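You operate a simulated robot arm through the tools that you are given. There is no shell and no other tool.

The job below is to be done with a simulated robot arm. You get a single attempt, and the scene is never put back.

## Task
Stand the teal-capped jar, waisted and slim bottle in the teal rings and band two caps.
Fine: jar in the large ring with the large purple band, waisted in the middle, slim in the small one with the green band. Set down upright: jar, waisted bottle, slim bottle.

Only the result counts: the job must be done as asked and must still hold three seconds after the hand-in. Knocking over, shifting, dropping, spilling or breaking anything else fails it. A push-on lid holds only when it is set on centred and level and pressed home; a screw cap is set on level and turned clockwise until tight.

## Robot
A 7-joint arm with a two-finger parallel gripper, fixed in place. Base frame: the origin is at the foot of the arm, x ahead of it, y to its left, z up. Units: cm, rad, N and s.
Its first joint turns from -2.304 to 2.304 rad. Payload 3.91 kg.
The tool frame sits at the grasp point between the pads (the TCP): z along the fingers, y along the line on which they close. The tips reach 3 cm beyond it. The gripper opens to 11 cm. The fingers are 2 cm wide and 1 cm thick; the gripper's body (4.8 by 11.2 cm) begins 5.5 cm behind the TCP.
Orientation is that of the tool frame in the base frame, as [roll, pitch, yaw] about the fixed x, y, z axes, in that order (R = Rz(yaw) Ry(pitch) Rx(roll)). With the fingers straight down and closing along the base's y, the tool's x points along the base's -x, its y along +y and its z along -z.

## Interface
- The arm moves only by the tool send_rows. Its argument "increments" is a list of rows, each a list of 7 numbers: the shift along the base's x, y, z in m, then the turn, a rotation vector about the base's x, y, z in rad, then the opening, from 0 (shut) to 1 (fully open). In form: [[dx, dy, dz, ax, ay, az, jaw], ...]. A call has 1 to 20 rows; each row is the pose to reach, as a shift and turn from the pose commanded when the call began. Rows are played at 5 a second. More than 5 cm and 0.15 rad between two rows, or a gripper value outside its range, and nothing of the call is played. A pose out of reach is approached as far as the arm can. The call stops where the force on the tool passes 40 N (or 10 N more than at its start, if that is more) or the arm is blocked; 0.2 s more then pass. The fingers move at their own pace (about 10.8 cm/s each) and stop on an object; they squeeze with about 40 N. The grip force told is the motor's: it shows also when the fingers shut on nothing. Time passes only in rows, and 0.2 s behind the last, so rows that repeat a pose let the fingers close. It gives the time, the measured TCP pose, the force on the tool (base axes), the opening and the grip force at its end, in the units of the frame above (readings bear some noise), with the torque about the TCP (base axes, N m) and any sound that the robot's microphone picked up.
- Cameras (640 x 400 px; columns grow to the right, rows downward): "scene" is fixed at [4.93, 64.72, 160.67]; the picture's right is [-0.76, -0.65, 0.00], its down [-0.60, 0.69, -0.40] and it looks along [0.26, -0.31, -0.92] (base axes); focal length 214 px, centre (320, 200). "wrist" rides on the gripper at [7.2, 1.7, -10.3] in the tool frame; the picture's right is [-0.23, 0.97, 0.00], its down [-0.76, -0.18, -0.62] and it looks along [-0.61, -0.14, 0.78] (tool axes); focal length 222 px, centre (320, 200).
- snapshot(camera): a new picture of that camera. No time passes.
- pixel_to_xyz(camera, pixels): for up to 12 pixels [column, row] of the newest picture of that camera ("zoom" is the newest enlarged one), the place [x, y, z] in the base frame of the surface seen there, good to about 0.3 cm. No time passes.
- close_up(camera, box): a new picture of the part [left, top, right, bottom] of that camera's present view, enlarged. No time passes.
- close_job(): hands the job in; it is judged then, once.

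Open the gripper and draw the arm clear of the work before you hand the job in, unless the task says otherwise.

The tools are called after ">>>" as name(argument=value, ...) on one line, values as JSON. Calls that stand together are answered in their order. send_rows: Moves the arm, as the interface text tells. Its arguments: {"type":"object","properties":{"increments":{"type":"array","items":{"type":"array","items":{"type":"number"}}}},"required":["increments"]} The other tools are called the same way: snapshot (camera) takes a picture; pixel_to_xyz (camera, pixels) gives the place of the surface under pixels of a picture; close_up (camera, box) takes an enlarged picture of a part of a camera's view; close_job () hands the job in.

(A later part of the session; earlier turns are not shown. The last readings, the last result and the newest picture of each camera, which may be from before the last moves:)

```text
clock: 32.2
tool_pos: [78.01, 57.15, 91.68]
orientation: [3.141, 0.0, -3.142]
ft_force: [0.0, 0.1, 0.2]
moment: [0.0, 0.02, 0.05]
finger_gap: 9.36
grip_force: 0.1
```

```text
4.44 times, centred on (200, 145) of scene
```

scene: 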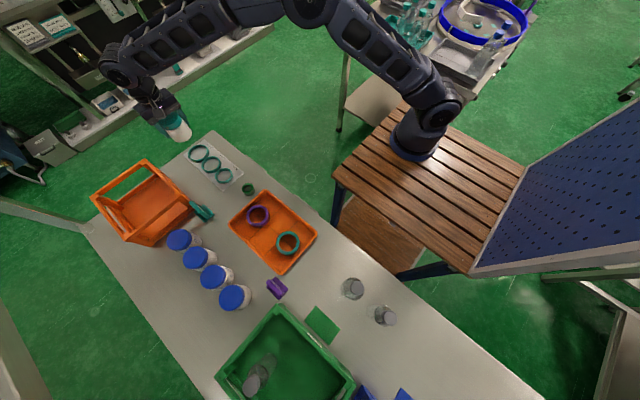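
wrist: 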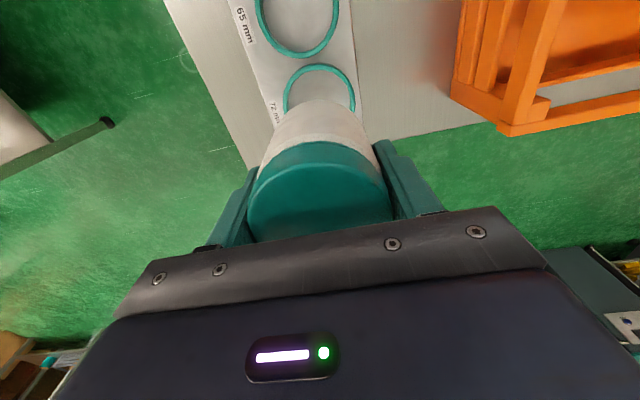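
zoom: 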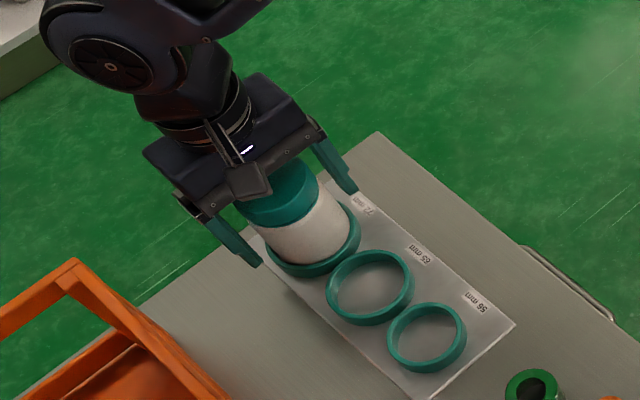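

The jar stands inside the 72 mm ring and the fingers are clear on both sides. I retreat straight up and take a picture to check that it is seated level.

>>> send_rows(increments=[[0, 0, 0.02, 0, 0, 0, 0.85], [0, 0, 0.06, 0, 0, 0, 0.9], [0, 0, 0.1, 0, 0, 0, 1], [-0.04, 0, 0.13, 0, 0, 0, 1], [-0.085, 0, 0.145, 0, 0, 0, 1], [-0.12, 0, 0.145, 0, 0, 0, 1], [-0.12, 0, 0.145, 0, 0, 0, 1]])

>>> close_up(camera="wrist", box=[240, 60, 432, 220])

>>> close_up(camera="scene", box=[160, 120, 280, 200])

```text
clock: 33.8
tool_pos: [65.99, 57.31, 106.09]
orientation: [3.14, 0.0, -3.141]
ft_force: [-0.6, -0.5, -0.7]
moment: [0.0, 0.05, -0.02]
finger_gap: 10.99
grip_force: 0.0
```

```text
2.50 times, centred on (336, 140) of wrist
```

zoom: 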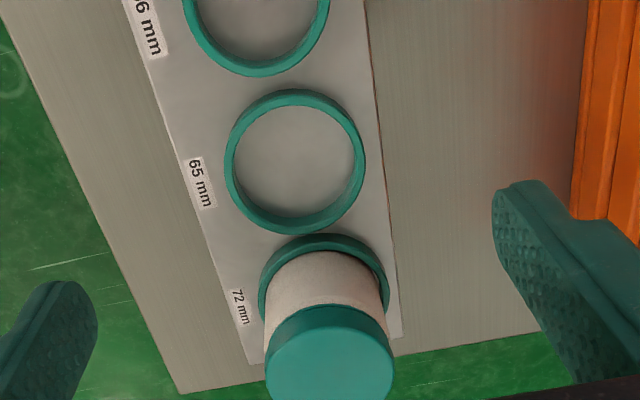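

```text
5.00 times, centred on (220, 160) of scene
```

zoom: 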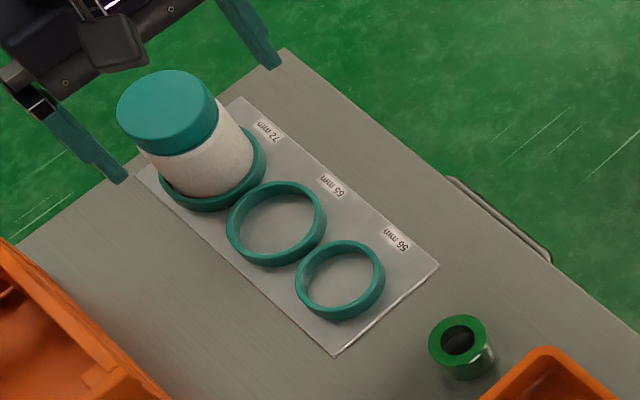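

The jar stands upright in the ring. Now I move over the tray to measure the purple band near (38.7,60) with the wrist camera.

>>> send_rows(increments=[[-0.042, 0.003, 0, 0, 0, 0, 1], [-0.084, 0.006, 0, 0, 0, 0, 1], [-0.126, 0.009, -0.005, 0, 0, 0, 1], [-0.168, 0.012, -0.01, 0, 0, 0, 1], [-0.21, 0.015, -0.015, 0, 0, 0, 1], [-0.252, 0.018, -0.02, 0, 0, 0, 1], [-0.29, 0.02, -0.03, 0, 0, 0, 1], [-0.29, 0.02, -0.04, 0, 0, 0, 1], [-0.29, 0.02, -0.04, 0, 0, 0, 1], [-0.29, 0.02, -0.04, 0, 0, 0, 1]])

>>> snapshot(camera="wrist")

>>> close_up(camera="wrist", box=[220, 50, 412, 200])

```text
clock: 36.0
tool_pos: [36.91, 59.17, 102.17]
orientation: [-3.142, -0.001, 3.141]
ft_force: [0.1, 0.4, -0.2]
moment: [-0.01, -0.01, -0.01]
finger_gap: 11.01
grip_force: 0.1
```

```text
taken
```

wrist: 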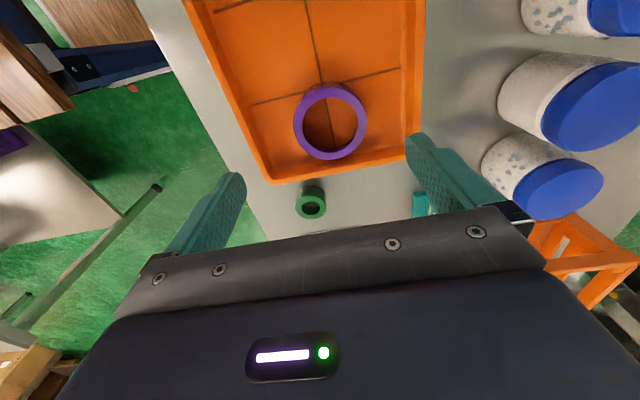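

```text
2.67 times, centred on (316, 125) of wrist
```

zoom: 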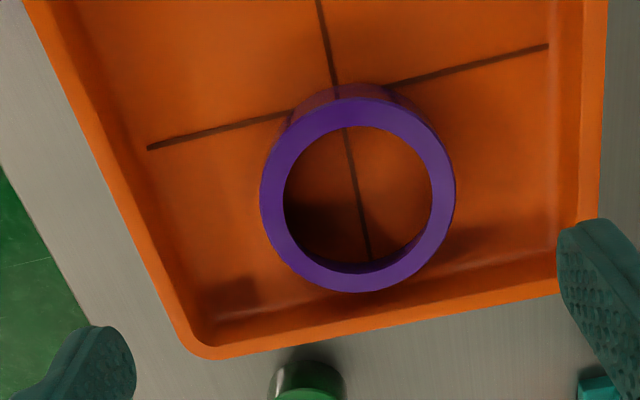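

The purple band fits to centre (38.72,59.89), outer radius 3.98, hole 3.0, top z≈88.75, with a thin top lip and wider bore beneath. I descend over it with a 10 cm opening.

>>> send_rows(increments=[[0.01, 0.005, -0.03, 0, 0, 0, 0.91], [0.0172, 0.0075, -0.07, 0, 0, 0, 0.91], [0.0172, 0.0075, -0.1, 0, 0, 0, 0.91], [0.0172, 0.0075, -0.115, 0, 0, 0, 0.91], [0.0172, 0.0075, -0.12, 0, 0, 0, 0.91], [0.0172, 0.0075, -0.12, 0, 0, 0, 0.91]])

>>> snapshot(camera="wrist")

>>> close_up(camera="wrist", box=[210, 80, 434, 240])

```text
clock: 37.4
tool_pos: [38.79, 60.0, 90.08]
orientation: [-3.141, 0.0, 3.141]
ft_force: [-0.6, -0.6, -0.6]
moment: [-0.01, 0.02, 0.01]
finger_gap: 10.0
grip_force: 0.1
```

```text
taken
```

wrist: 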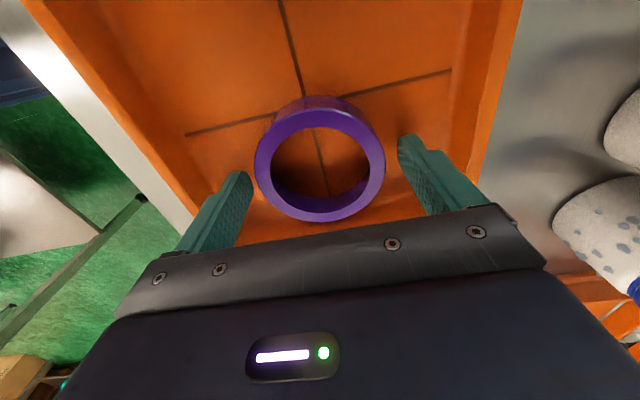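

```text
2.50 times, centred on (322, 160) of wrist
```

zoom: 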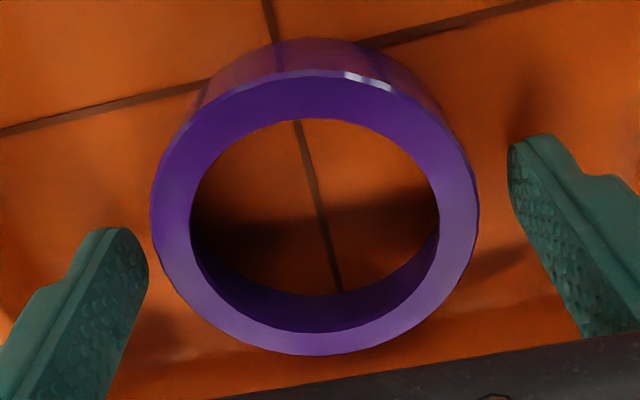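

The fingers straddle the band. I zoom in on the inside of the band to understand its bore before gripping.

>>> close_up(camera="wrist", box=[265, 150, 385, 225])

>>> pixel_to_xyz(camera="zoom", pixels=[[330, 330], [330, 300], [330, 285], [330, 270], [330, 255], [330, 240], [330, 220], [330, 200], [330, 345], [160, 200], [140, 220], [500, 200]])

```text
5.33 times, centred on (325, 188) of wrist
```

zoom: 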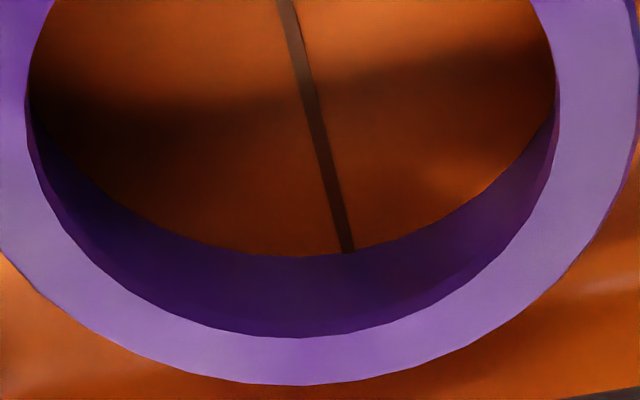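

```text
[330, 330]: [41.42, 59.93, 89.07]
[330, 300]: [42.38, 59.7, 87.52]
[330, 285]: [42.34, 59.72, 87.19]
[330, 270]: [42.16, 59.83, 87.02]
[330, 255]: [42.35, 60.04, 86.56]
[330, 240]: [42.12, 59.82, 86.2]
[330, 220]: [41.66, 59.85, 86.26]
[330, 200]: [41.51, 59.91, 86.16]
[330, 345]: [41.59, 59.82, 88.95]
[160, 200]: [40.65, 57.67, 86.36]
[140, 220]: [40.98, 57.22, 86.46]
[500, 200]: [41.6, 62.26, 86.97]
```

The inside measures show a lip of radius ≈2.9 at the top and a wider bore (≈3.5) below, so it fits over the 6.6 cm lid as it lies. Band centre (38.67,59.9) matches the TCP; I lower 0.3 cm more and grip it.

>>> send_rows(increments=[[0, 0, -0.003, 0, 0, 0, 0.91], [0, 0, -0.003, 0, 0, 0, 0.8], [0, 0, -0.003, 0, 0, 0, 0.7], [0, 0, -0.003, 0, 0, 0, 0.5], [0, 0, -0.003, 0, 0, 0, 0.5]])

>>> close_up(camera="wrist", box=[210, 80, 434, 240])

```text
clock: 38.6
tool_pos: [38.73, 59.94, 89.83]
orientation: [3.141, 0.0, 3.141]
ft_force: [-0.5, -0.4, 0.4]
moment: [0.01, 0.02, 0.0]
finger_gap: 8.0
grip_force: 40.4
```

```text
2.50 times, centred on (322, 160) of wrist
```

zoom: 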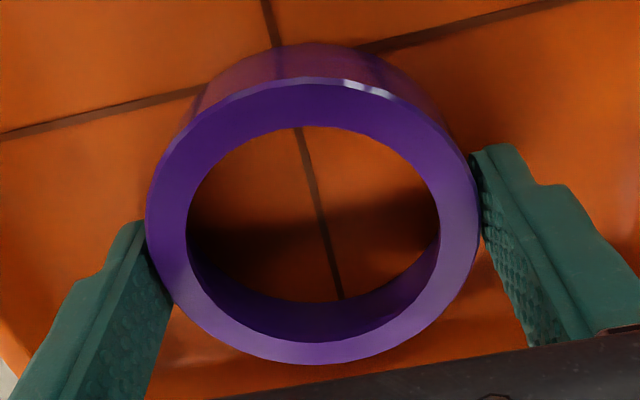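

The band is gripped at gap 8.0 cm and centred on the TCP. I lift it and carry it toward the jar, stopping short at x≈67 to measure the lid position.

>>> send_rows(increments=[[0, 0, 0.01, 0, 0, 0, 0.5], [0, 0, 0.04, 0, 0, 0, 0.5], [0, 0, 0.08, 0, 0, 0, 0.5], [0, 0, 0.12, 0, 0, 0, 0.5], [0.03, -0.003, 0.15, 0, 0, 0, 0.5], [0.07, -0.007, 0.16, 0, 0, 0, 0.5], [0.11, -0.011, 0.16, 0, 0, 0, 0.5], [0.15, -0.015, 0.16, 0, 0, 0, 0.5], [0.19, -0.019, 0.16, 0, 0, 0, 0.5], [0.23, -0.023, 0.16, 0, 0, 0, 0.5], [0.26, -0.026, 0.16, 0, 0, 0, 0.5], [0.2728, -0.0275, 0.16, 0, 0, 0, 0.5], [0.2728, -0.0275, 0.16, 0, 0, 0, 0.5], [0.2728, -0.0275, 0.16, 0, 0, 0, 0.5]])

>>> snapshot(camera="wrist")

```text
clock: 41.6
tool_pos: [65.87, 57.12, 105.87]
orientation: [3.141, -0.001, 3.141]
ft_force: [-0.2, 0.2, 0.8]
moment: [0.01, -0.02, 0.01]
finger_gap: 8.03
grip_force: 40.2
```

```text
taken
```

wrist: 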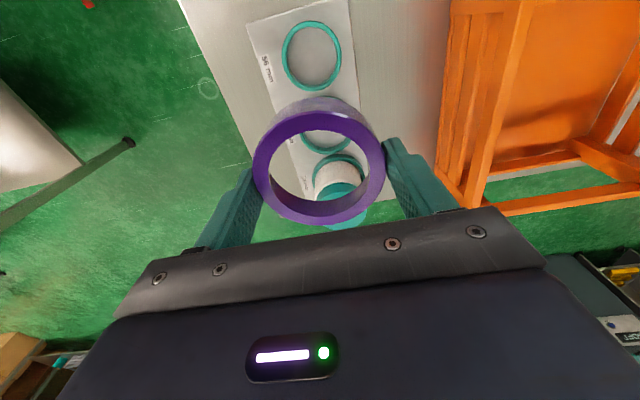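

The band hides the lid from here. I move directly over the jar at z≈107, where the lid's near edge shows above the band in the picture.

>>> send_rows(increments=[[0.03, 0, 0.01, 0, 0, 0, 0.5], [0.07, 0, 0.012, 0, 0, 0, 0.5], [0.1, 0, 0.012, 0, 0, 0, 0.5], [0.12, 0, 0.012, 0, 0, 0, 0.5], [0.12, 0, 0.012, 0, 0, 0, 0.5], [0.12, 0, 0.012, 0, 0, 0, 0.5]])

>>> snapshot(camera="wrist")

>>> close_up(camera="wrist", box=[220, 40, 420, 190])

```text
clock: 43.0
tool_pos: [78.11, 57.16, 107.19]
orientation: [3.141, 0.0, -3.141]
ft_force: [0.8, 0.5, -0.3]
moment: [0.01, -0.01, 0.02]
finger_gap: 8.05
grip_force: 39.8
```

```text
taken
```

wrist: 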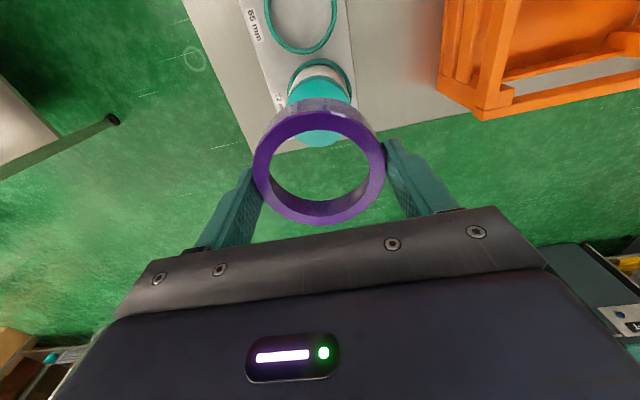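

```text
2.67 times, centred on (320, 115) of wrist
```

zoom: 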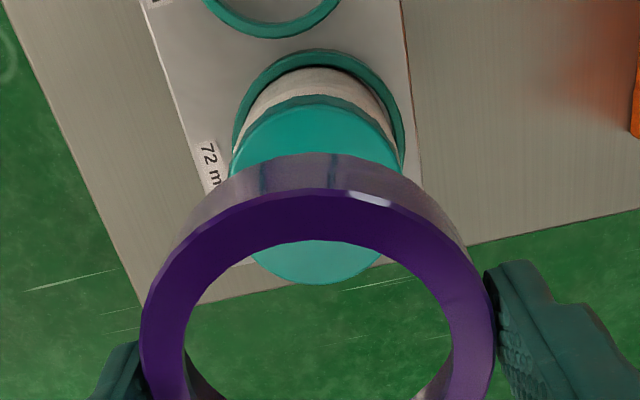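

Lid centre computes to (77.92,56.96) while the band is at (78.01,57.11). I shift (-0.09,-0.15) cm and lower to just above the lid (TCP z≈98.9).

>>> send_rows(increments=[[-0.0009, -0.0015, -0.03, 0, 0, 0, 0.5], [-0.0009, -0.0015, -0.06, 0, 0, 0, 0.5], [-0.0009, -0.0015, -0.075, 0, 0, 0, 0.5], [-0.0009, -0.0015, -0.082, 0, 0, 0, 0.5], [-0.0009, -0.0015, -0.082, 0, 0, 0, 0.5], [-0.0009, -0.0015, -0.082, 0, 0, 0, 0.5]])

>>> snapshot(camera="wrist")

>>> close_up(camera="wrist", box=[230, 90, 410, 230])

```text
clock: 44.4
tool_pos: [78.0, 57.22, 98.78]
orientation: [3.141, -0.001, -3.141]
ft_force: [0.0, 0.6, -0.2]
moment: [0.0, 0.02, -0.01]
finger_gap: 7.99
grip_force: 40.3
```

```text
taken
```

wrist: 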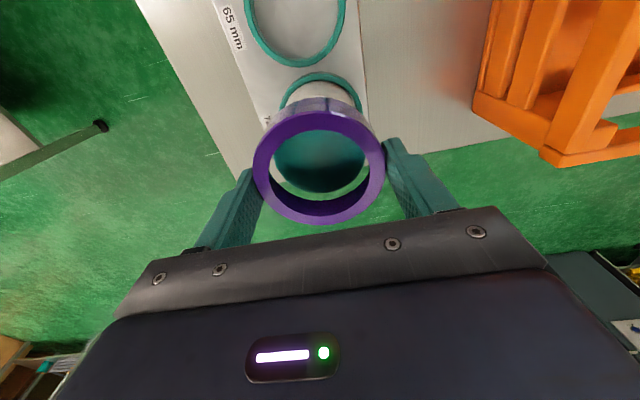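

```text
2.86 times, centred on (320, 160) of wrist
```

zoom: 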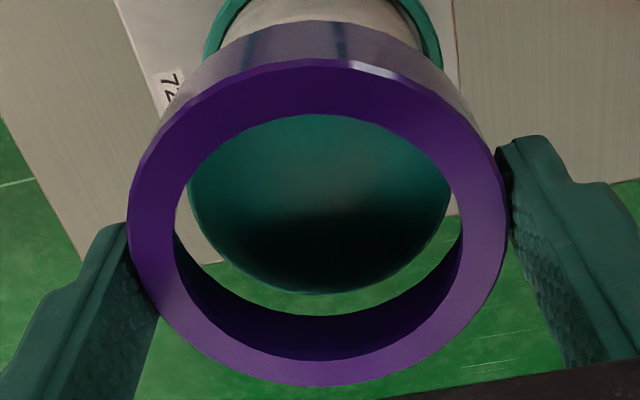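

Lid and band centres now agree within about 0.05 cm (lid ≈77.95,56.95; band ≈77.92,56.96). I lower gently onto the lid in small steps, watching the force.

>>> send_rows(increments=[[0.0003, 0, -0.003, 0, 0, 0, 0.5], [0.0003, 0, -0.006, 0, 0, 0, 0.5], [0.0003, 0, -0.009, 0, 0, 0, 0.5], [0.0003, 0, -0.012, 0, 0, 0, 0.5], [0.0003, 0, -0.012, 0, 0, 0, 0.5]])

>>> close_up(camera="wrist", box=[230, 90, 410, 230])

```text
clock: 45.6
tool_pos: [77.99, 56.88, 97.62]
orientation: [-3.141, 0.001, -3.14]
ft_force: [0.1, -0.2, -0.2]
moment: [0.0, 0.0, 0.02]
finger_gap: 8.03
grip_force: 39.6
```

```text
2.86 times, centred on (320, 160) of wrist
```

zoom: 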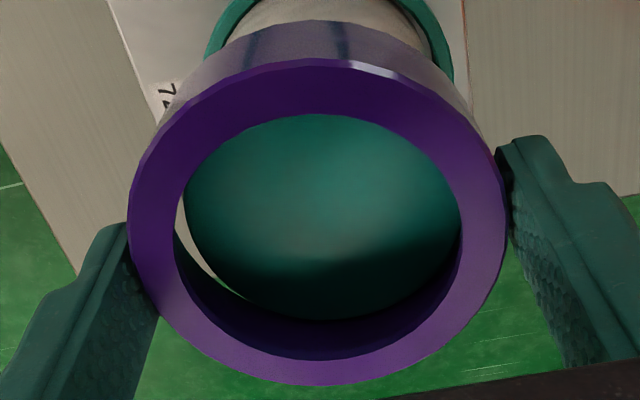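

No contact force yet; the lid seems slightly right (+y) of the band centre in the picture (lid edges 184/462 vs band 128/505). I zoom in further to measure the gap.

>>> close_up(camera="wrist", box=[265, 140, 385, 220])

>>> close_up(camera="scene", box=[150, 110, 230, 170])

```text
5.00 times, centred on (325, 180) of wrist
```

zoom: 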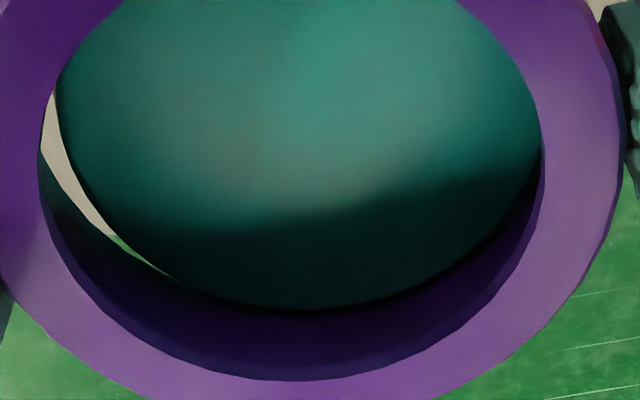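

```text
6.67 times, centred on (190, 140) of scene
```

zoom: 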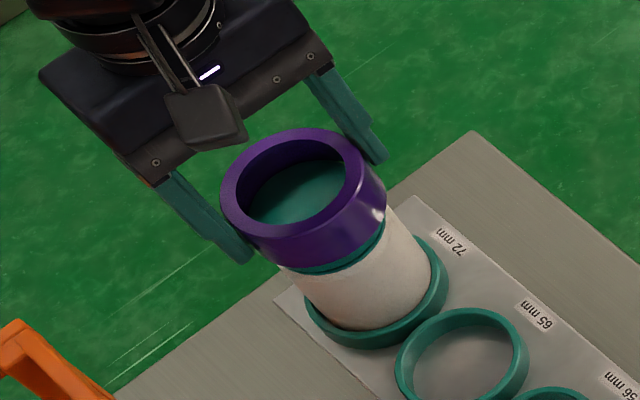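

The hand may still have been settling between the last two pictures (measured y 57.22, then 56.88). I hold still for a moment and re-read the pose and picture.

>>> send_rows(increments=[[0, 0, 0, 0, 0, 0, 0.5], [0, 0, 0, 0, 0, 0, 0.5], [0, 0, 0, 0, 0, 0, 0.5]])

>>> close_up(camera="wrist", box=[265, 140, 385, 220])

```text
clock: 46.4
tool_pos: [78.05, 57.11, 97.66]
orientation: [3.141, 0.0, -3.141]
ft_force: [-0.4, 0.3, 0.2]
moment: [0.02, 0.0, 0.01]
finger_gap: 8.03
grip_force: 40.4
```

```text
5.00 times, centred on (325, 180) of wrist
```

zoom: 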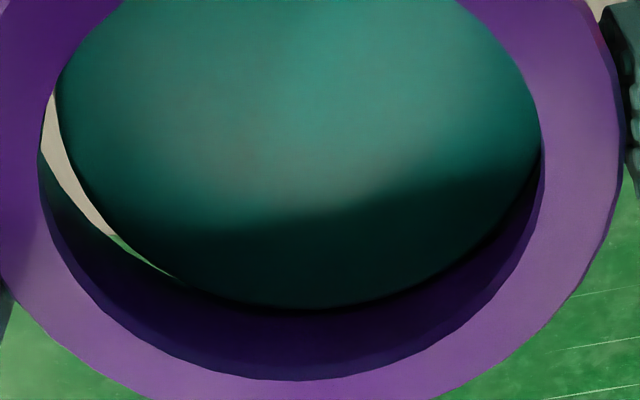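

The picture is unchanged, so the readings are just noisy; fitting the lid arc in this image puts it ≈0.2 cm to the +y side of the band. I raise 0.4 cm, shift +0.2 cm in y, let it settle, and look again.

>>> send_rows(increments=[[0, 0, 0.004, 0, 0, 0, 0.5], [0.0003, 0.001, 0.006, 0, 0, 0, 0.5], [0.0005, 0.002, 0.006, 0, 0, 0, 0.5], [0.0005, 0.002, 0.006, 0, 0, 0, 0.5], [0.0005, 0.002, 0.006, 0, 0, 0, 0.5], [0.0005, 0.002, 0.006, 0, 0, 0, 0.5]])

>>> close_up(camera="wrist", box=[240, 90, 400, 230])

```text
clock: 47.8
tool_pos: [77.9, 57.11, 98.3]
orientation: [3.139, 0.001, -3.14]
ft_force: [-0.4, 0.6, 0.4]
moment: [-0.01, 0.02, -0.03]
finger_gap: 8.03
grip_force: 39.5
```

```text
2.86 times, centred on (320, 160) of wrist
```

zoom: 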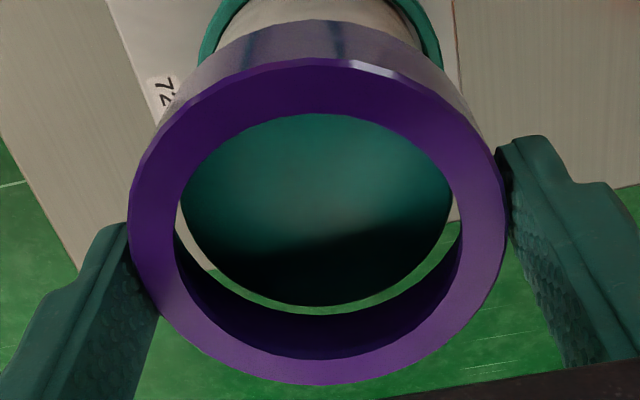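

The gap now looks more even on both sides. I zoom in further to fit the lid arc against the band.

>>> close_up(camera="wrist", box=[260, 130, 380, 230])

```text
4.00 times, centred on (320, 180) of wrist
```

zoom: 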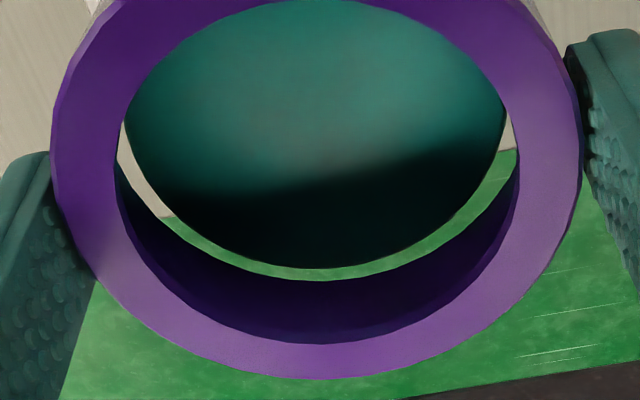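

Both lid and band bore centres now coincide (w≈-0.1, s≈7.4 for each) with an even gap all round. I lower the band over the lid in small steps.

>>> send_rows(increments=[[0, 0, -0.003, 0, 0, 0, 0.5], [0, 0, -0.006, 0, 0, 0, 0.5], [0, 0, -0.009, 0, 0, 0, 0.5], [0, 0, -0.012, 0, 0, 0, 0.5], [0, 0, -0.014, 0, 0, 0, 0.5], [0, 0, -0.014, 0, 0, 0, 0.5]])

>>> close_up(camera="wrist", box=[240, 90, 400, 230])

>>> close_up(camera="scene", box=[150, 110, 230, 170])

```text
clock: 49.2
tool_pos: [78.07, 57.16, 96.79]
orientation: [3.141, 0.001, -3.14]
ft_force: [0.8, 0.2, 0.2]
moment: [0.0, -0.03, 0.0]
finger_gap: 8.03
grip_force: 40.1
```

```text
2.86 times, centred on (320, 160) of wrist
```

zoom: 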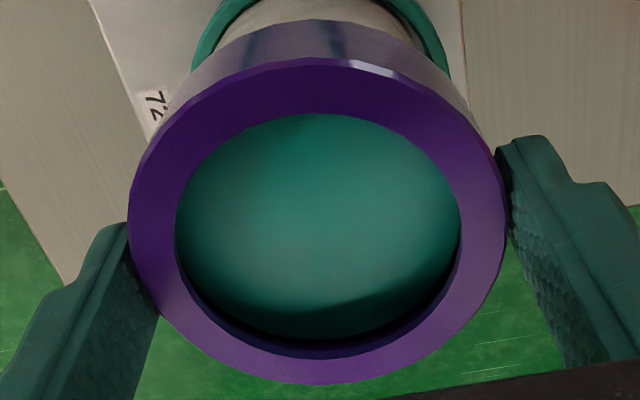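

```text
6.67 times, centred on (190, 140) of scene
```

zoom: 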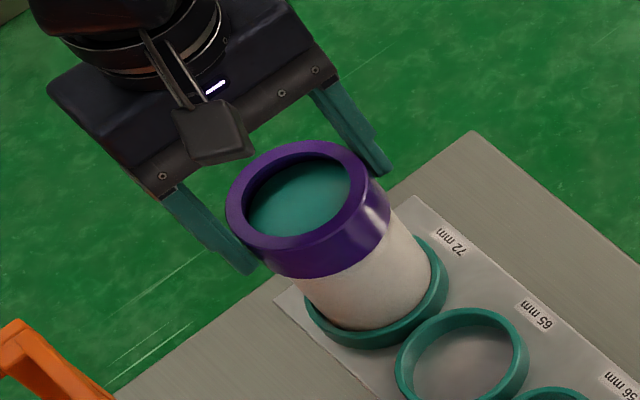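

The band surrounds the lid concentrically with no contact force at TCP 96.88. I keep lowering until the lip meets the lid.

>>> send_rows(increments=[[0, 0, -0.003, 0, 0, 0, 0.5], [0, 0, -0.006, 0, 0, 0, 0.5], [0, 0, -0.0085, 0, 0, 0, 0.5], [0, 0, -0.0105, 0, 0, 0, 0.5], [0, 0, -0.012, 0, 0, 0, 0.5], [0, 0, -0.012, 0, 0, 0, 0.5]])

>>> close_up(camera="wrist", box=[240, 90, 400, 230])

>>> close_up(camera="scene", box=[150, 110, 230, 170])

```text
clock: 50.6
tool_pos: [78.02, 57.12, 95.69]
orientation: [3.14, 0.0, 3.142]
ft_force: [1.2, 5.7, 11.6]
moment: [0.04, 0.02, 0.0]
finger_gap: 8.05
grip_force: 40.2
```

```text
2.86 times, centred on (320, 160) of wrist
```

zoom: 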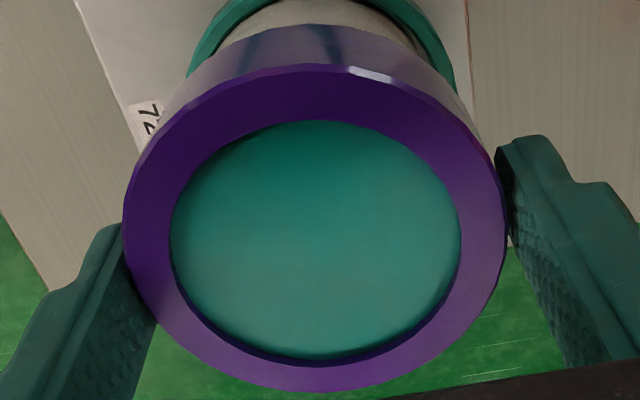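

```text
6.67 times, centred on (190, 140) of scene
```

zoom: 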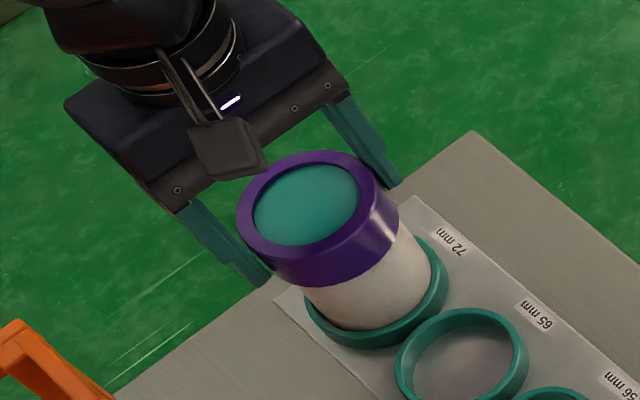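

The band is down on the lid with 11.6 N upward and 5.7 N sideways. I ease +y slightly and press down a little more while gripping.

>>> send_rows(increments=[[0, 0.0003, -0.0005, 0, 0, 0, 0.5], [0, 0.0004, -0.001, 0, 0, 0, 0.5], [0, 0.0004, -0.0015, 0, 0, 0, 0.5], [0, 0.0004, -0.002, 0, 0, 0, 0.5], [0, 0.0004, -0.002, 0, 0, 0, 0.5]])

>>> close_up(camera="wrist", box=[240, 90, 400, 230])

```text
clock: 51.8
tool_pos: [77.9, 57.21, 95.68]
orientation: [3.139, 0.001, -3.141]
ft_force: [1.5, -1.4, 27.2]
moment: [-0.3, 0.1, 0.0]
finger_gap: 6.59
grip_force: 40.4
```

```text
2.86 times, centred on (320, 160) of wrist
```

zoom: 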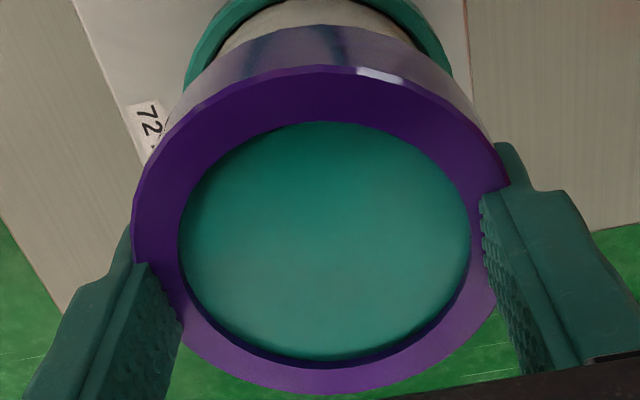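

The gap has dropped to 6.59 cm (the lid's own diameter), so the band appears to have snapped home on the lid and the fingers are now squeezing at lid width. I relieve the downward load and open the jaws.

>>> send_rows(increments=[[0, 0, 0.001, 0, 0, 0, 0.55], [0, 0, 0.0015, 0, 0, 0, 0.62], [0, 0, 0.0015, 0, 0, 0, 0.75], [0, 0, 0.0015, 0, 0, 0, 0.9], [0, 0, 0.0015, 0, 0, 0, 0.9]])

>>> snapshot(camera="wrist")

>>> close_up(camera="scene", box=[150, 110, 230, 170])

```text
clock: 53.0
tool_pos: [78.01, 57.14, 95.66]
orientation: [-3.142, 0.0, 3.141]
ft_force: [-1.7, 0.1, 7.8]
moment: [-0.22, 0.02, -0.05]
finger_gap: 6.84
grip_force: 0.0
```

```text
taken
```

wrist: 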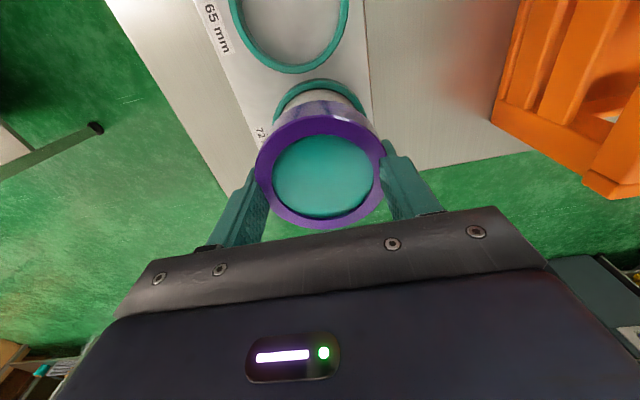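

```text
6.67 times, centred on (190, 140) of scene
```

zoom: 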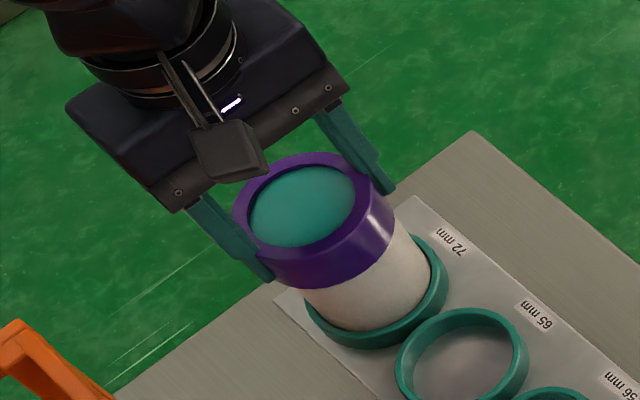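

The jaws report only 6.84 cm although commanded to open, so something is holding the fingers. I look closely at both fingers before moving anything else.

>>> close_up(camera="wrist", box=[200, 90, 440, 250])

>>> close_up(camera="scene", box=[165, 120, 215, 155])

```text
2.50 times, centred on (320, 170) of wrist
```

zoom: 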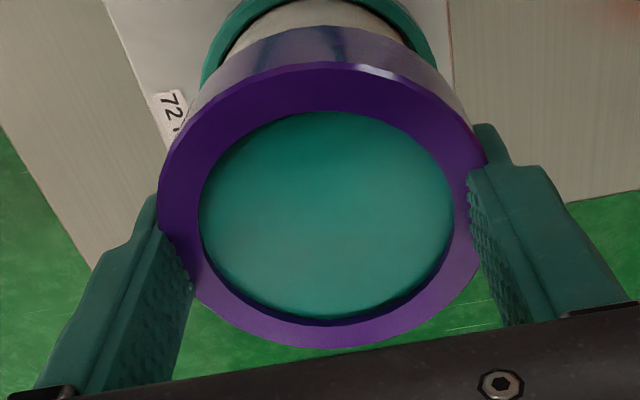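

```text
11.43 times, centred on (190, 138) of scene
```

zoom: 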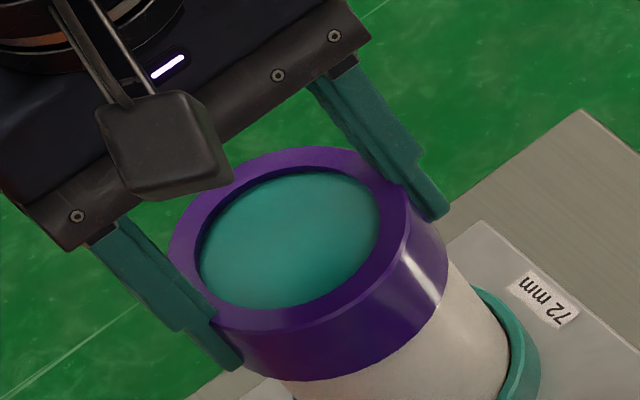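

In the scene close-up the fingers overlap the band's rim; the jaw may just need more time or be caught. I hold position with the jaws commanded fully open for a few rows and re-read.

>>> send_rows(increments=[[0, 0, 0, 0, 0, 0, 0.8], [0, 0, 0, 0, 0, 0, 0.8], [0, 0, 0, 0, 0, 0, 0.8]])

>>> close_up(camera="wrist", box=[200, 90, 440, 250])

```text
clock: 53.8
tool_pos: [78.07, 57.23, 95.56]
orientation: [-3.141, 0.001, 3.14]
ft_force: [0.2, 0.2, 3.7]
moment: [-0.08, 0.0, 0.0]
finger_gap: 6.77
grip_force: 0.1
```

```text
2.50 times, centred on (320, 170) of wrist
```

zoom: 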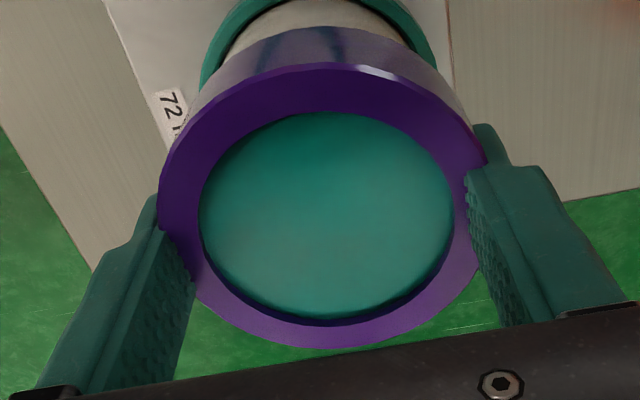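

The jaws remain held at ≈6.8 cm. I set the jaw target to the present gap so the fingers carry no load, and lift very slightly, watching for any pull on the jar.

>>> send_rows(increments=[[0, 0, 0, 0, 0, 0, 0.612], [0, 0, 0.001, 0, 0, 0, 0.612], [0, 0, 0.003, 0, 0, 0, 0.612], [0, 0, 0.005, 0, 0, 0, 0.612]])

>>> close_up(camera="wrist", box=[200, 60, 440, 250])

>>> close_up(camera="scene", box=[165, 120, 229, 165])

```text
clock: 54.8
tool_pos: [78.05, 57.2, 96.11]
orientation: [3.141, 0.0, -3.142]
ft_force: [-0.8, 0.1, -2.1]
moment: [0.02, 0.01, 0.01]
finger_gap: 6.69
grip_force: 0.1
```

```text
2.11 times, centred on (320, 155) of wrist
```

zoom: 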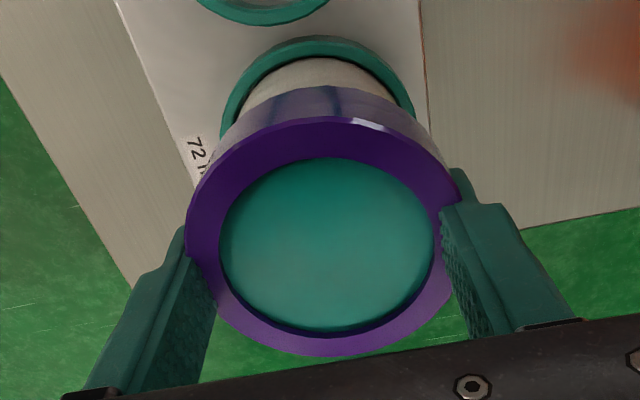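

```text
8.89 times, centred on (197, 142) of scene
```

zoom: 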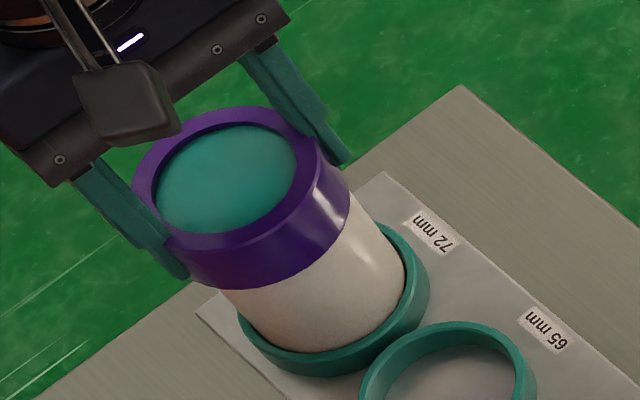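

Force is -2.1 N: the jar came up with the fingers, so the band is fixed to the lid and the fingers are caught in the band's wall. I lower it back onto the plate, then snap the jaws from closed to fully open at full speed to free them.

>>> send_rows(increments=[[0, 0, -0.002, 0, 0, 0, 0.612], [0, 0, -0.004, 0, 0, 0, 0.612], [0, 0, -0.0055, 0, 0, 0, 0.612], [0, 0, -0.0055, 0, 0, 0, 0.5], [0, 0, -0.0055, 0, 0, 0, 0.5], [0, 0, -0.0055, 0, 0, 0, 1], [0, 0, -0.0055, 0, 0, 0, 1], [0, 0, -0.0055, 0, 0, 0, 1]])

>>> close_up(camera="wrist", box=[200, 60, 440, 250])

```text
clock: 56.6
tool_pos: [78.03, 57.24, 95.71]
orientation: [3.141, -0.002, 3.141]
ft_force: [-0.1, 2.1, 11.4]
moment: [-0.02, 0.03, 0.02]
finger_gap: 7.02
grip_force: 0.0
```

```text
2.11 times, centred on (320, 155) of wrist
```

zoom: 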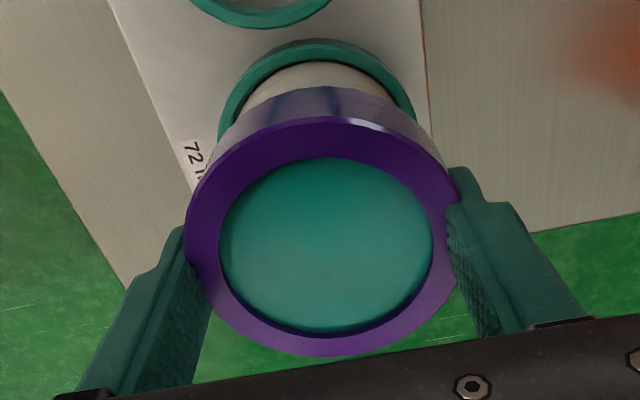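

The gap grew to 7.02, so snapping works partly. I repeat the quick close-open cycles while keeping the jar lightly pressed on the plate.

>>> send_rows(increments=[[0, 0, 0, 0, 0, 0, 0.4], [0, 0, 0, 0, 0, 0, 1], [0, 0, 0, 0, 0, 0, 1], [0, 0, 0, 0, 0, 0, 0.4], [0, 0, 0, 0, 0, 0, 1], [0, 0, 0, 0, 0, 0, 1], [0, 0, 0, 0, 0, 0, 0.4], [0, 0, 0, 0, 0, 0, 1], [0, 0, 0, 0, 0, 0, 1], [0, 0, 0, 0, 0, 0, 1]])

>>> close_up(camera="wrist", box=[200, 60, 440, 250])

```text
clock: 58.8
tool_pos: [77.94, 57.25, 95.59]
orientation: [-3.141, 0.0, 3.14]
ft_force: [0.5, 1.7, 13.2]
moment: [-0.27, -0.04, -0.03]
finger_gap: 6.98
grip_force: 0.0
```

```text
2.11 times, centred on (320, 155) of wrist
```

zoom: 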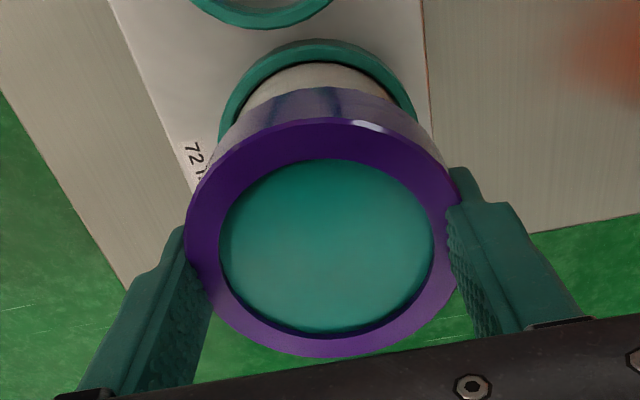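

The jaws stop at ≈7.0 cm and upward motion lifts the jar, which means the pads are trapped between lid and band wall under the lip. The way out is downward, so I descend slowly with the jaws pushing open, watching force and gap.

>>> send_rows(increments=[[0, 0, -0.001, 0, 0, 0, 1], [0, 0, -0.002, 0, 0, 0, 1], [0, 0, -0.003, 0, 0, 0, 1], [0, 0, -0.003, 0, 0, 0, 1]])

>>> close_up(camera="wrist", box=[200, 60, 440, 250])

```text
clock: 59.8
tool_pos: [78.03, 57.3, 95.49]
orientation: [3.14, 0.001, -3.141]
ft_force: [-1.6, 0.3, 38.4]
moment: [-0.8, 0.07, -0.03]
finger_gap: 6.98
grip_force: 0.1
```

```text
2.11 times, centred on (320, 155) of wrist
```

zoom: 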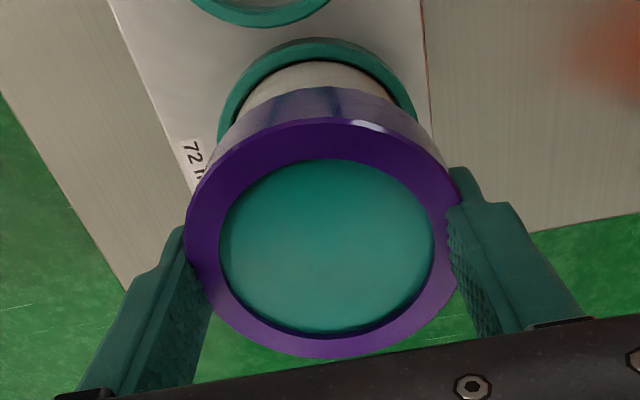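

Pressing down gave 38 N without any slip, so that is not the way; I back off to light contact. The gap grows with jaw target (6.77→7.0), so it is near release: I try the full-open jaws with a small +y nudge of the hand to help one finger out.

>>> send_rows(increments=[[0, 0, 0.0025, 0, 0, 0, 1], [0, 0, 0.0028, 0, 0, 0, 1], [0, 0.0005, 0.0028, 0, 0, 0, 1], [0, 0.001, 0.0028, 0, 0, 0, 1], [0, 0.001, 0.0028, 0, 0, 0, 1]])

>>> close_up(camera="wrist", box=[200, 60, 440, 250])

```text
clock: 61.0
tool_pos: [78.05, 57.39, 95.53]
orientation: [-3.142, -0.001, 3.141]
ft_force: [0.4, -3.5, 12.4]
moment: [-0.36, -0.01, 0.02]
finger_gap: 6.98
grip_force: 0.0
```

```text
2.11 times, centred on (320, 155) of wrist
```

zoom: 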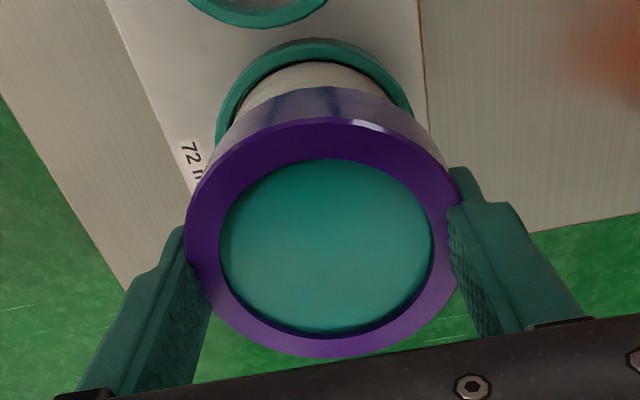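

Only -3.5 N lateral so far; the jar slid slightly within the ring. I continue the nudge in +y in small steps with the jaws fully open.

>>> send_rows(increments=[[0, 0.0005, 0, 0, 0, 0, 1], [0, 0.001, 0, 0, 0, 0, 1], [0, 0.0015, 0, 0, 0, 0, 1], [0, 0.002, 0, 0, 0, 0, 1], [0, 0.002, 0, 0, 0, 0, 1]])

>>> close_up(camera="wrist", box=[200, 60, 440, 250])

```text
clock: 62.2
tool_pos: [78.01, 57.51, 95.66]
orientation: [-3.141, 0.002, 3.141]
ft_force: [-1.2, -10.5, 10.1]
moment: [-0.57, 0.02, -0.01]
finger_gap: 6.99
grip_force: 0.1
```

```text
2.11 times, centred on (320, 155) of wrist
```

zoom: 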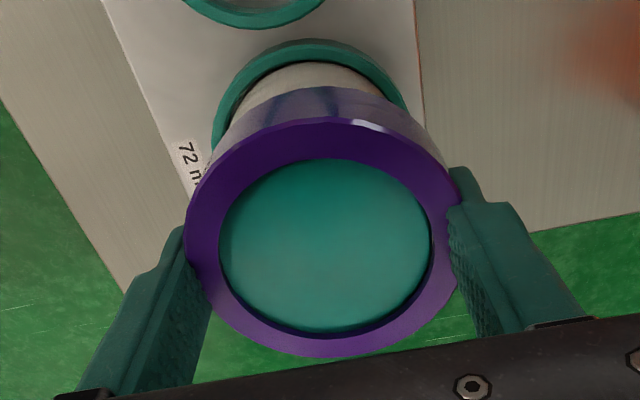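

The lid now shows a dark crescent at its right edge (435,260), so the band shifts slightly on the lid. I zoom in on each finger/band overlap to understand the catch.

>>> close_up(camera="wrist", box=[345, 110, 425, 190])

>>> close_up(camera="wrist", box=[235, 130, 315, 230])

>>> close_up(camera="scene", box=[165, 120, 215, 160])

```text
5.00 times, centred on (385, 150) of wrist
```

zoom: 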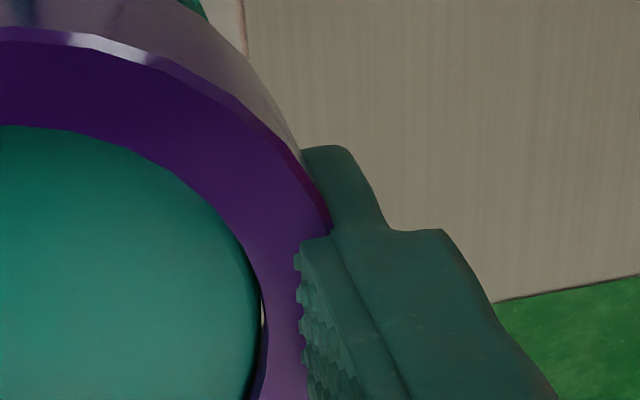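

```text
4.00 times, centred on (275, 180) of wrist
```

zoom: 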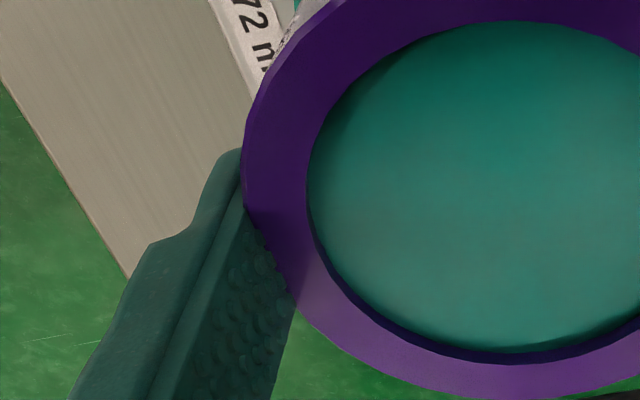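

```text
10.00 times, centred on (190, 140) of scene
```

zoom: 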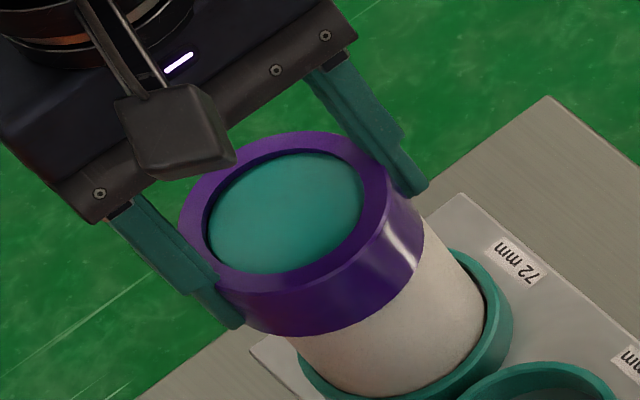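

A gap with white visible at (265,330) shows the band is loose on the lid, so the fingers may have been lifting the jar by the lid. I return y, and with the jaws pushing open (clear of the lid) lift a little to see whether the band alone comes up.

>>> send_rows(increments=[[0, -0.001, 0, 0, 0, 0, 1], [0, -0.002, 0, 0, 0, 0, 1], [0, -0.0025, 0.001, 0, 0, 0, 1], [0, -0.0025, 0.003, 0, 0, 0, 1], [0, -0.0025, 0.006, 0, 0, 0, 1], [0, -0.0025, 0.008, 0, 0, 0, 1], [0, -0.0025, 0.008, 0, 0, 0, 1]])

>>> close_up(camera="wrist", box=[200, 60, 440, 250])

>>> close_up(camera="scene", box=[165, 120, 229, 165])

```text
clock: 63.8
tool_pos: [78.07, 57.34, 96.32]
orientation: [3.14, -0.001, -3.141]
ft_force: [0.1, 0.5, 0.1]
moment: [0.0, 0.0, -0.02]
finger_gap: 6.97
grip_force: 0.1
```

```text
2.11 times, centred on (320, 155) of wrist
```

zoom: 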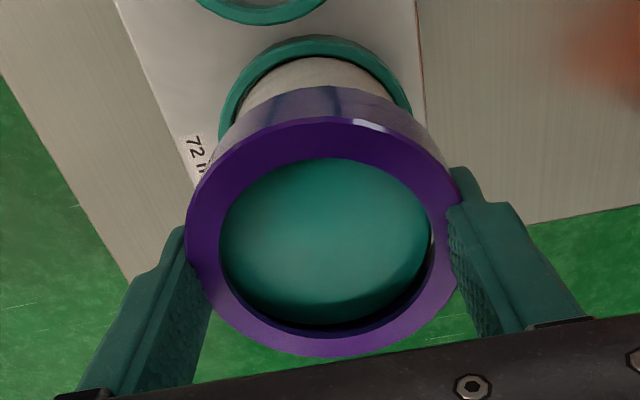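

```text
8.89 times, centred on (197, 142) of scene
```

zoom: 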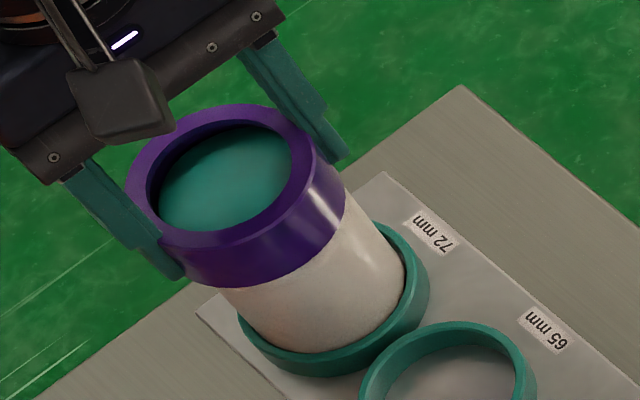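

Force is ≈0 and the lid now sits lower in the band, so the band alone came up and the jar stayed put. I lift the band clear and take it back over the tray, where I can free it from the fingers without the lid in the way.

>>> send_rows(increments=[[0, 0, 0.005, 0, 0, 0, 0.63], [0, 0, 0.015, 0, 0, 0, 0.63], [0, 0, 0.03, 0, 0, 0, 0.63], [0, 0, 0.06, 0, 0, 0, 0.63], [0, 0, 0.07, 0, 0, 0, 0.63], [0, 0, 0.07, 0, 0, 0, 0.63]])

>>> snapshot(camera="wrist")

>>> close_up(camera="scene", box=[140, 90, 260, 180])

```text
clock: 65.2
tool_pos: [78.09, 57.19, 103.32]
orientation: [-3.142, 0.0, -3.14]
ft_force: [0.7, -0.2, -2.8]
moment: [-0.01, 0.02, 0.02]
finger_gap: 6.66
grip_force: 0.0
```

```text
taken
```

wrist: 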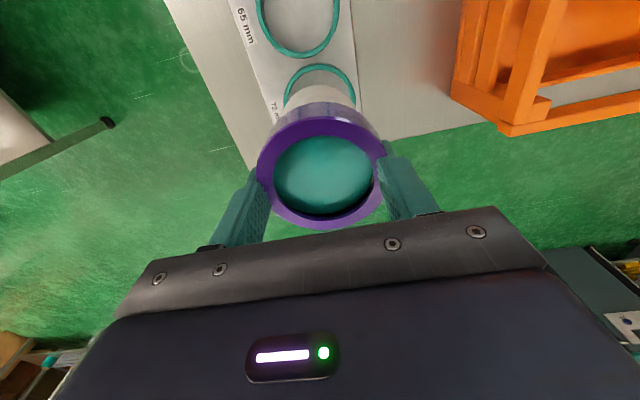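

```text
4.44 times, centred on (200, 135) of scene
```

zoom: 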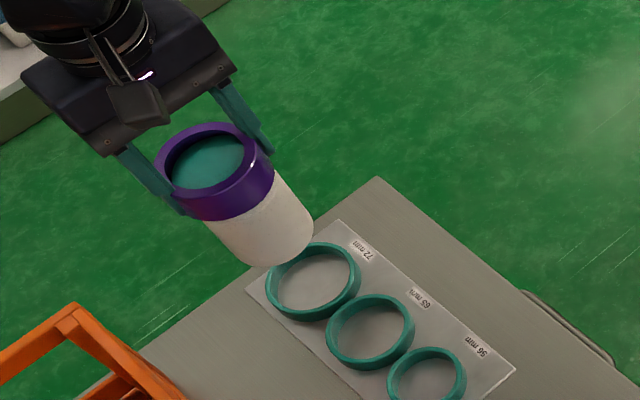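

With the jaws at 0.63 the fingers squeezed the lid again and the jar came up (-2.8 N). I lower it straight back into its ring, then lift only the band with the jaws held at full-open command.

>>> send_rows(increments=[[0, 0, -0.03, 0, 0, 0, 0.63], [0, 0, -0.055, 0, 0, 0, 0.63], [0, 0, -0.06, 0, 0, 0, 0.63], [0, 0, -0.065, 0, 0, 0, 0.63], [0, 0, -0.07, 0, 0, 0, 0.63], [0, 0, -0.074, 0, 0, 0, 0.63], [0, 0, -0.074, 0, 0, 0, 0.63]])

>>> snapshot(camera="wrist")

>>> close_up(camera="scene", box=[140, 90, 260, 180])

```text
clock: 66.8
tool_pos: [78.04, 57.14, 95.99]
orientation: [3.14, 0.001, 3.141]
ft_force: [1.8, 1.5, 5.1]
moment: [-0.07, -0.13, 0.02]
finger_gap: 6.67
grip_force: 0.1
```

```text
taken
```

wrist: 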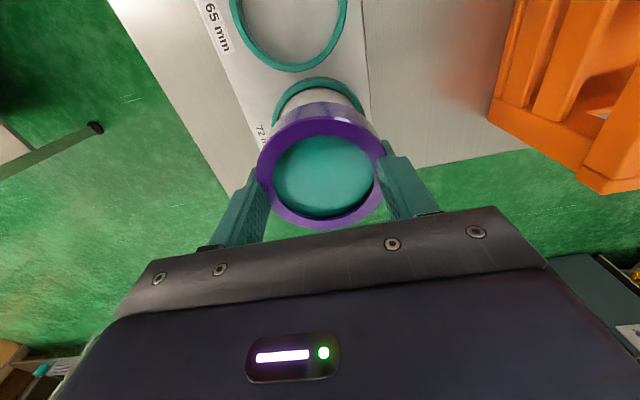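

```text
4.44 times, centred on (200, 135) of scene
```

zoom: 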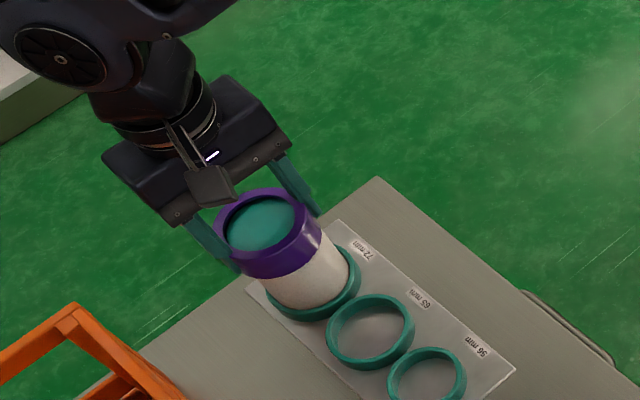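

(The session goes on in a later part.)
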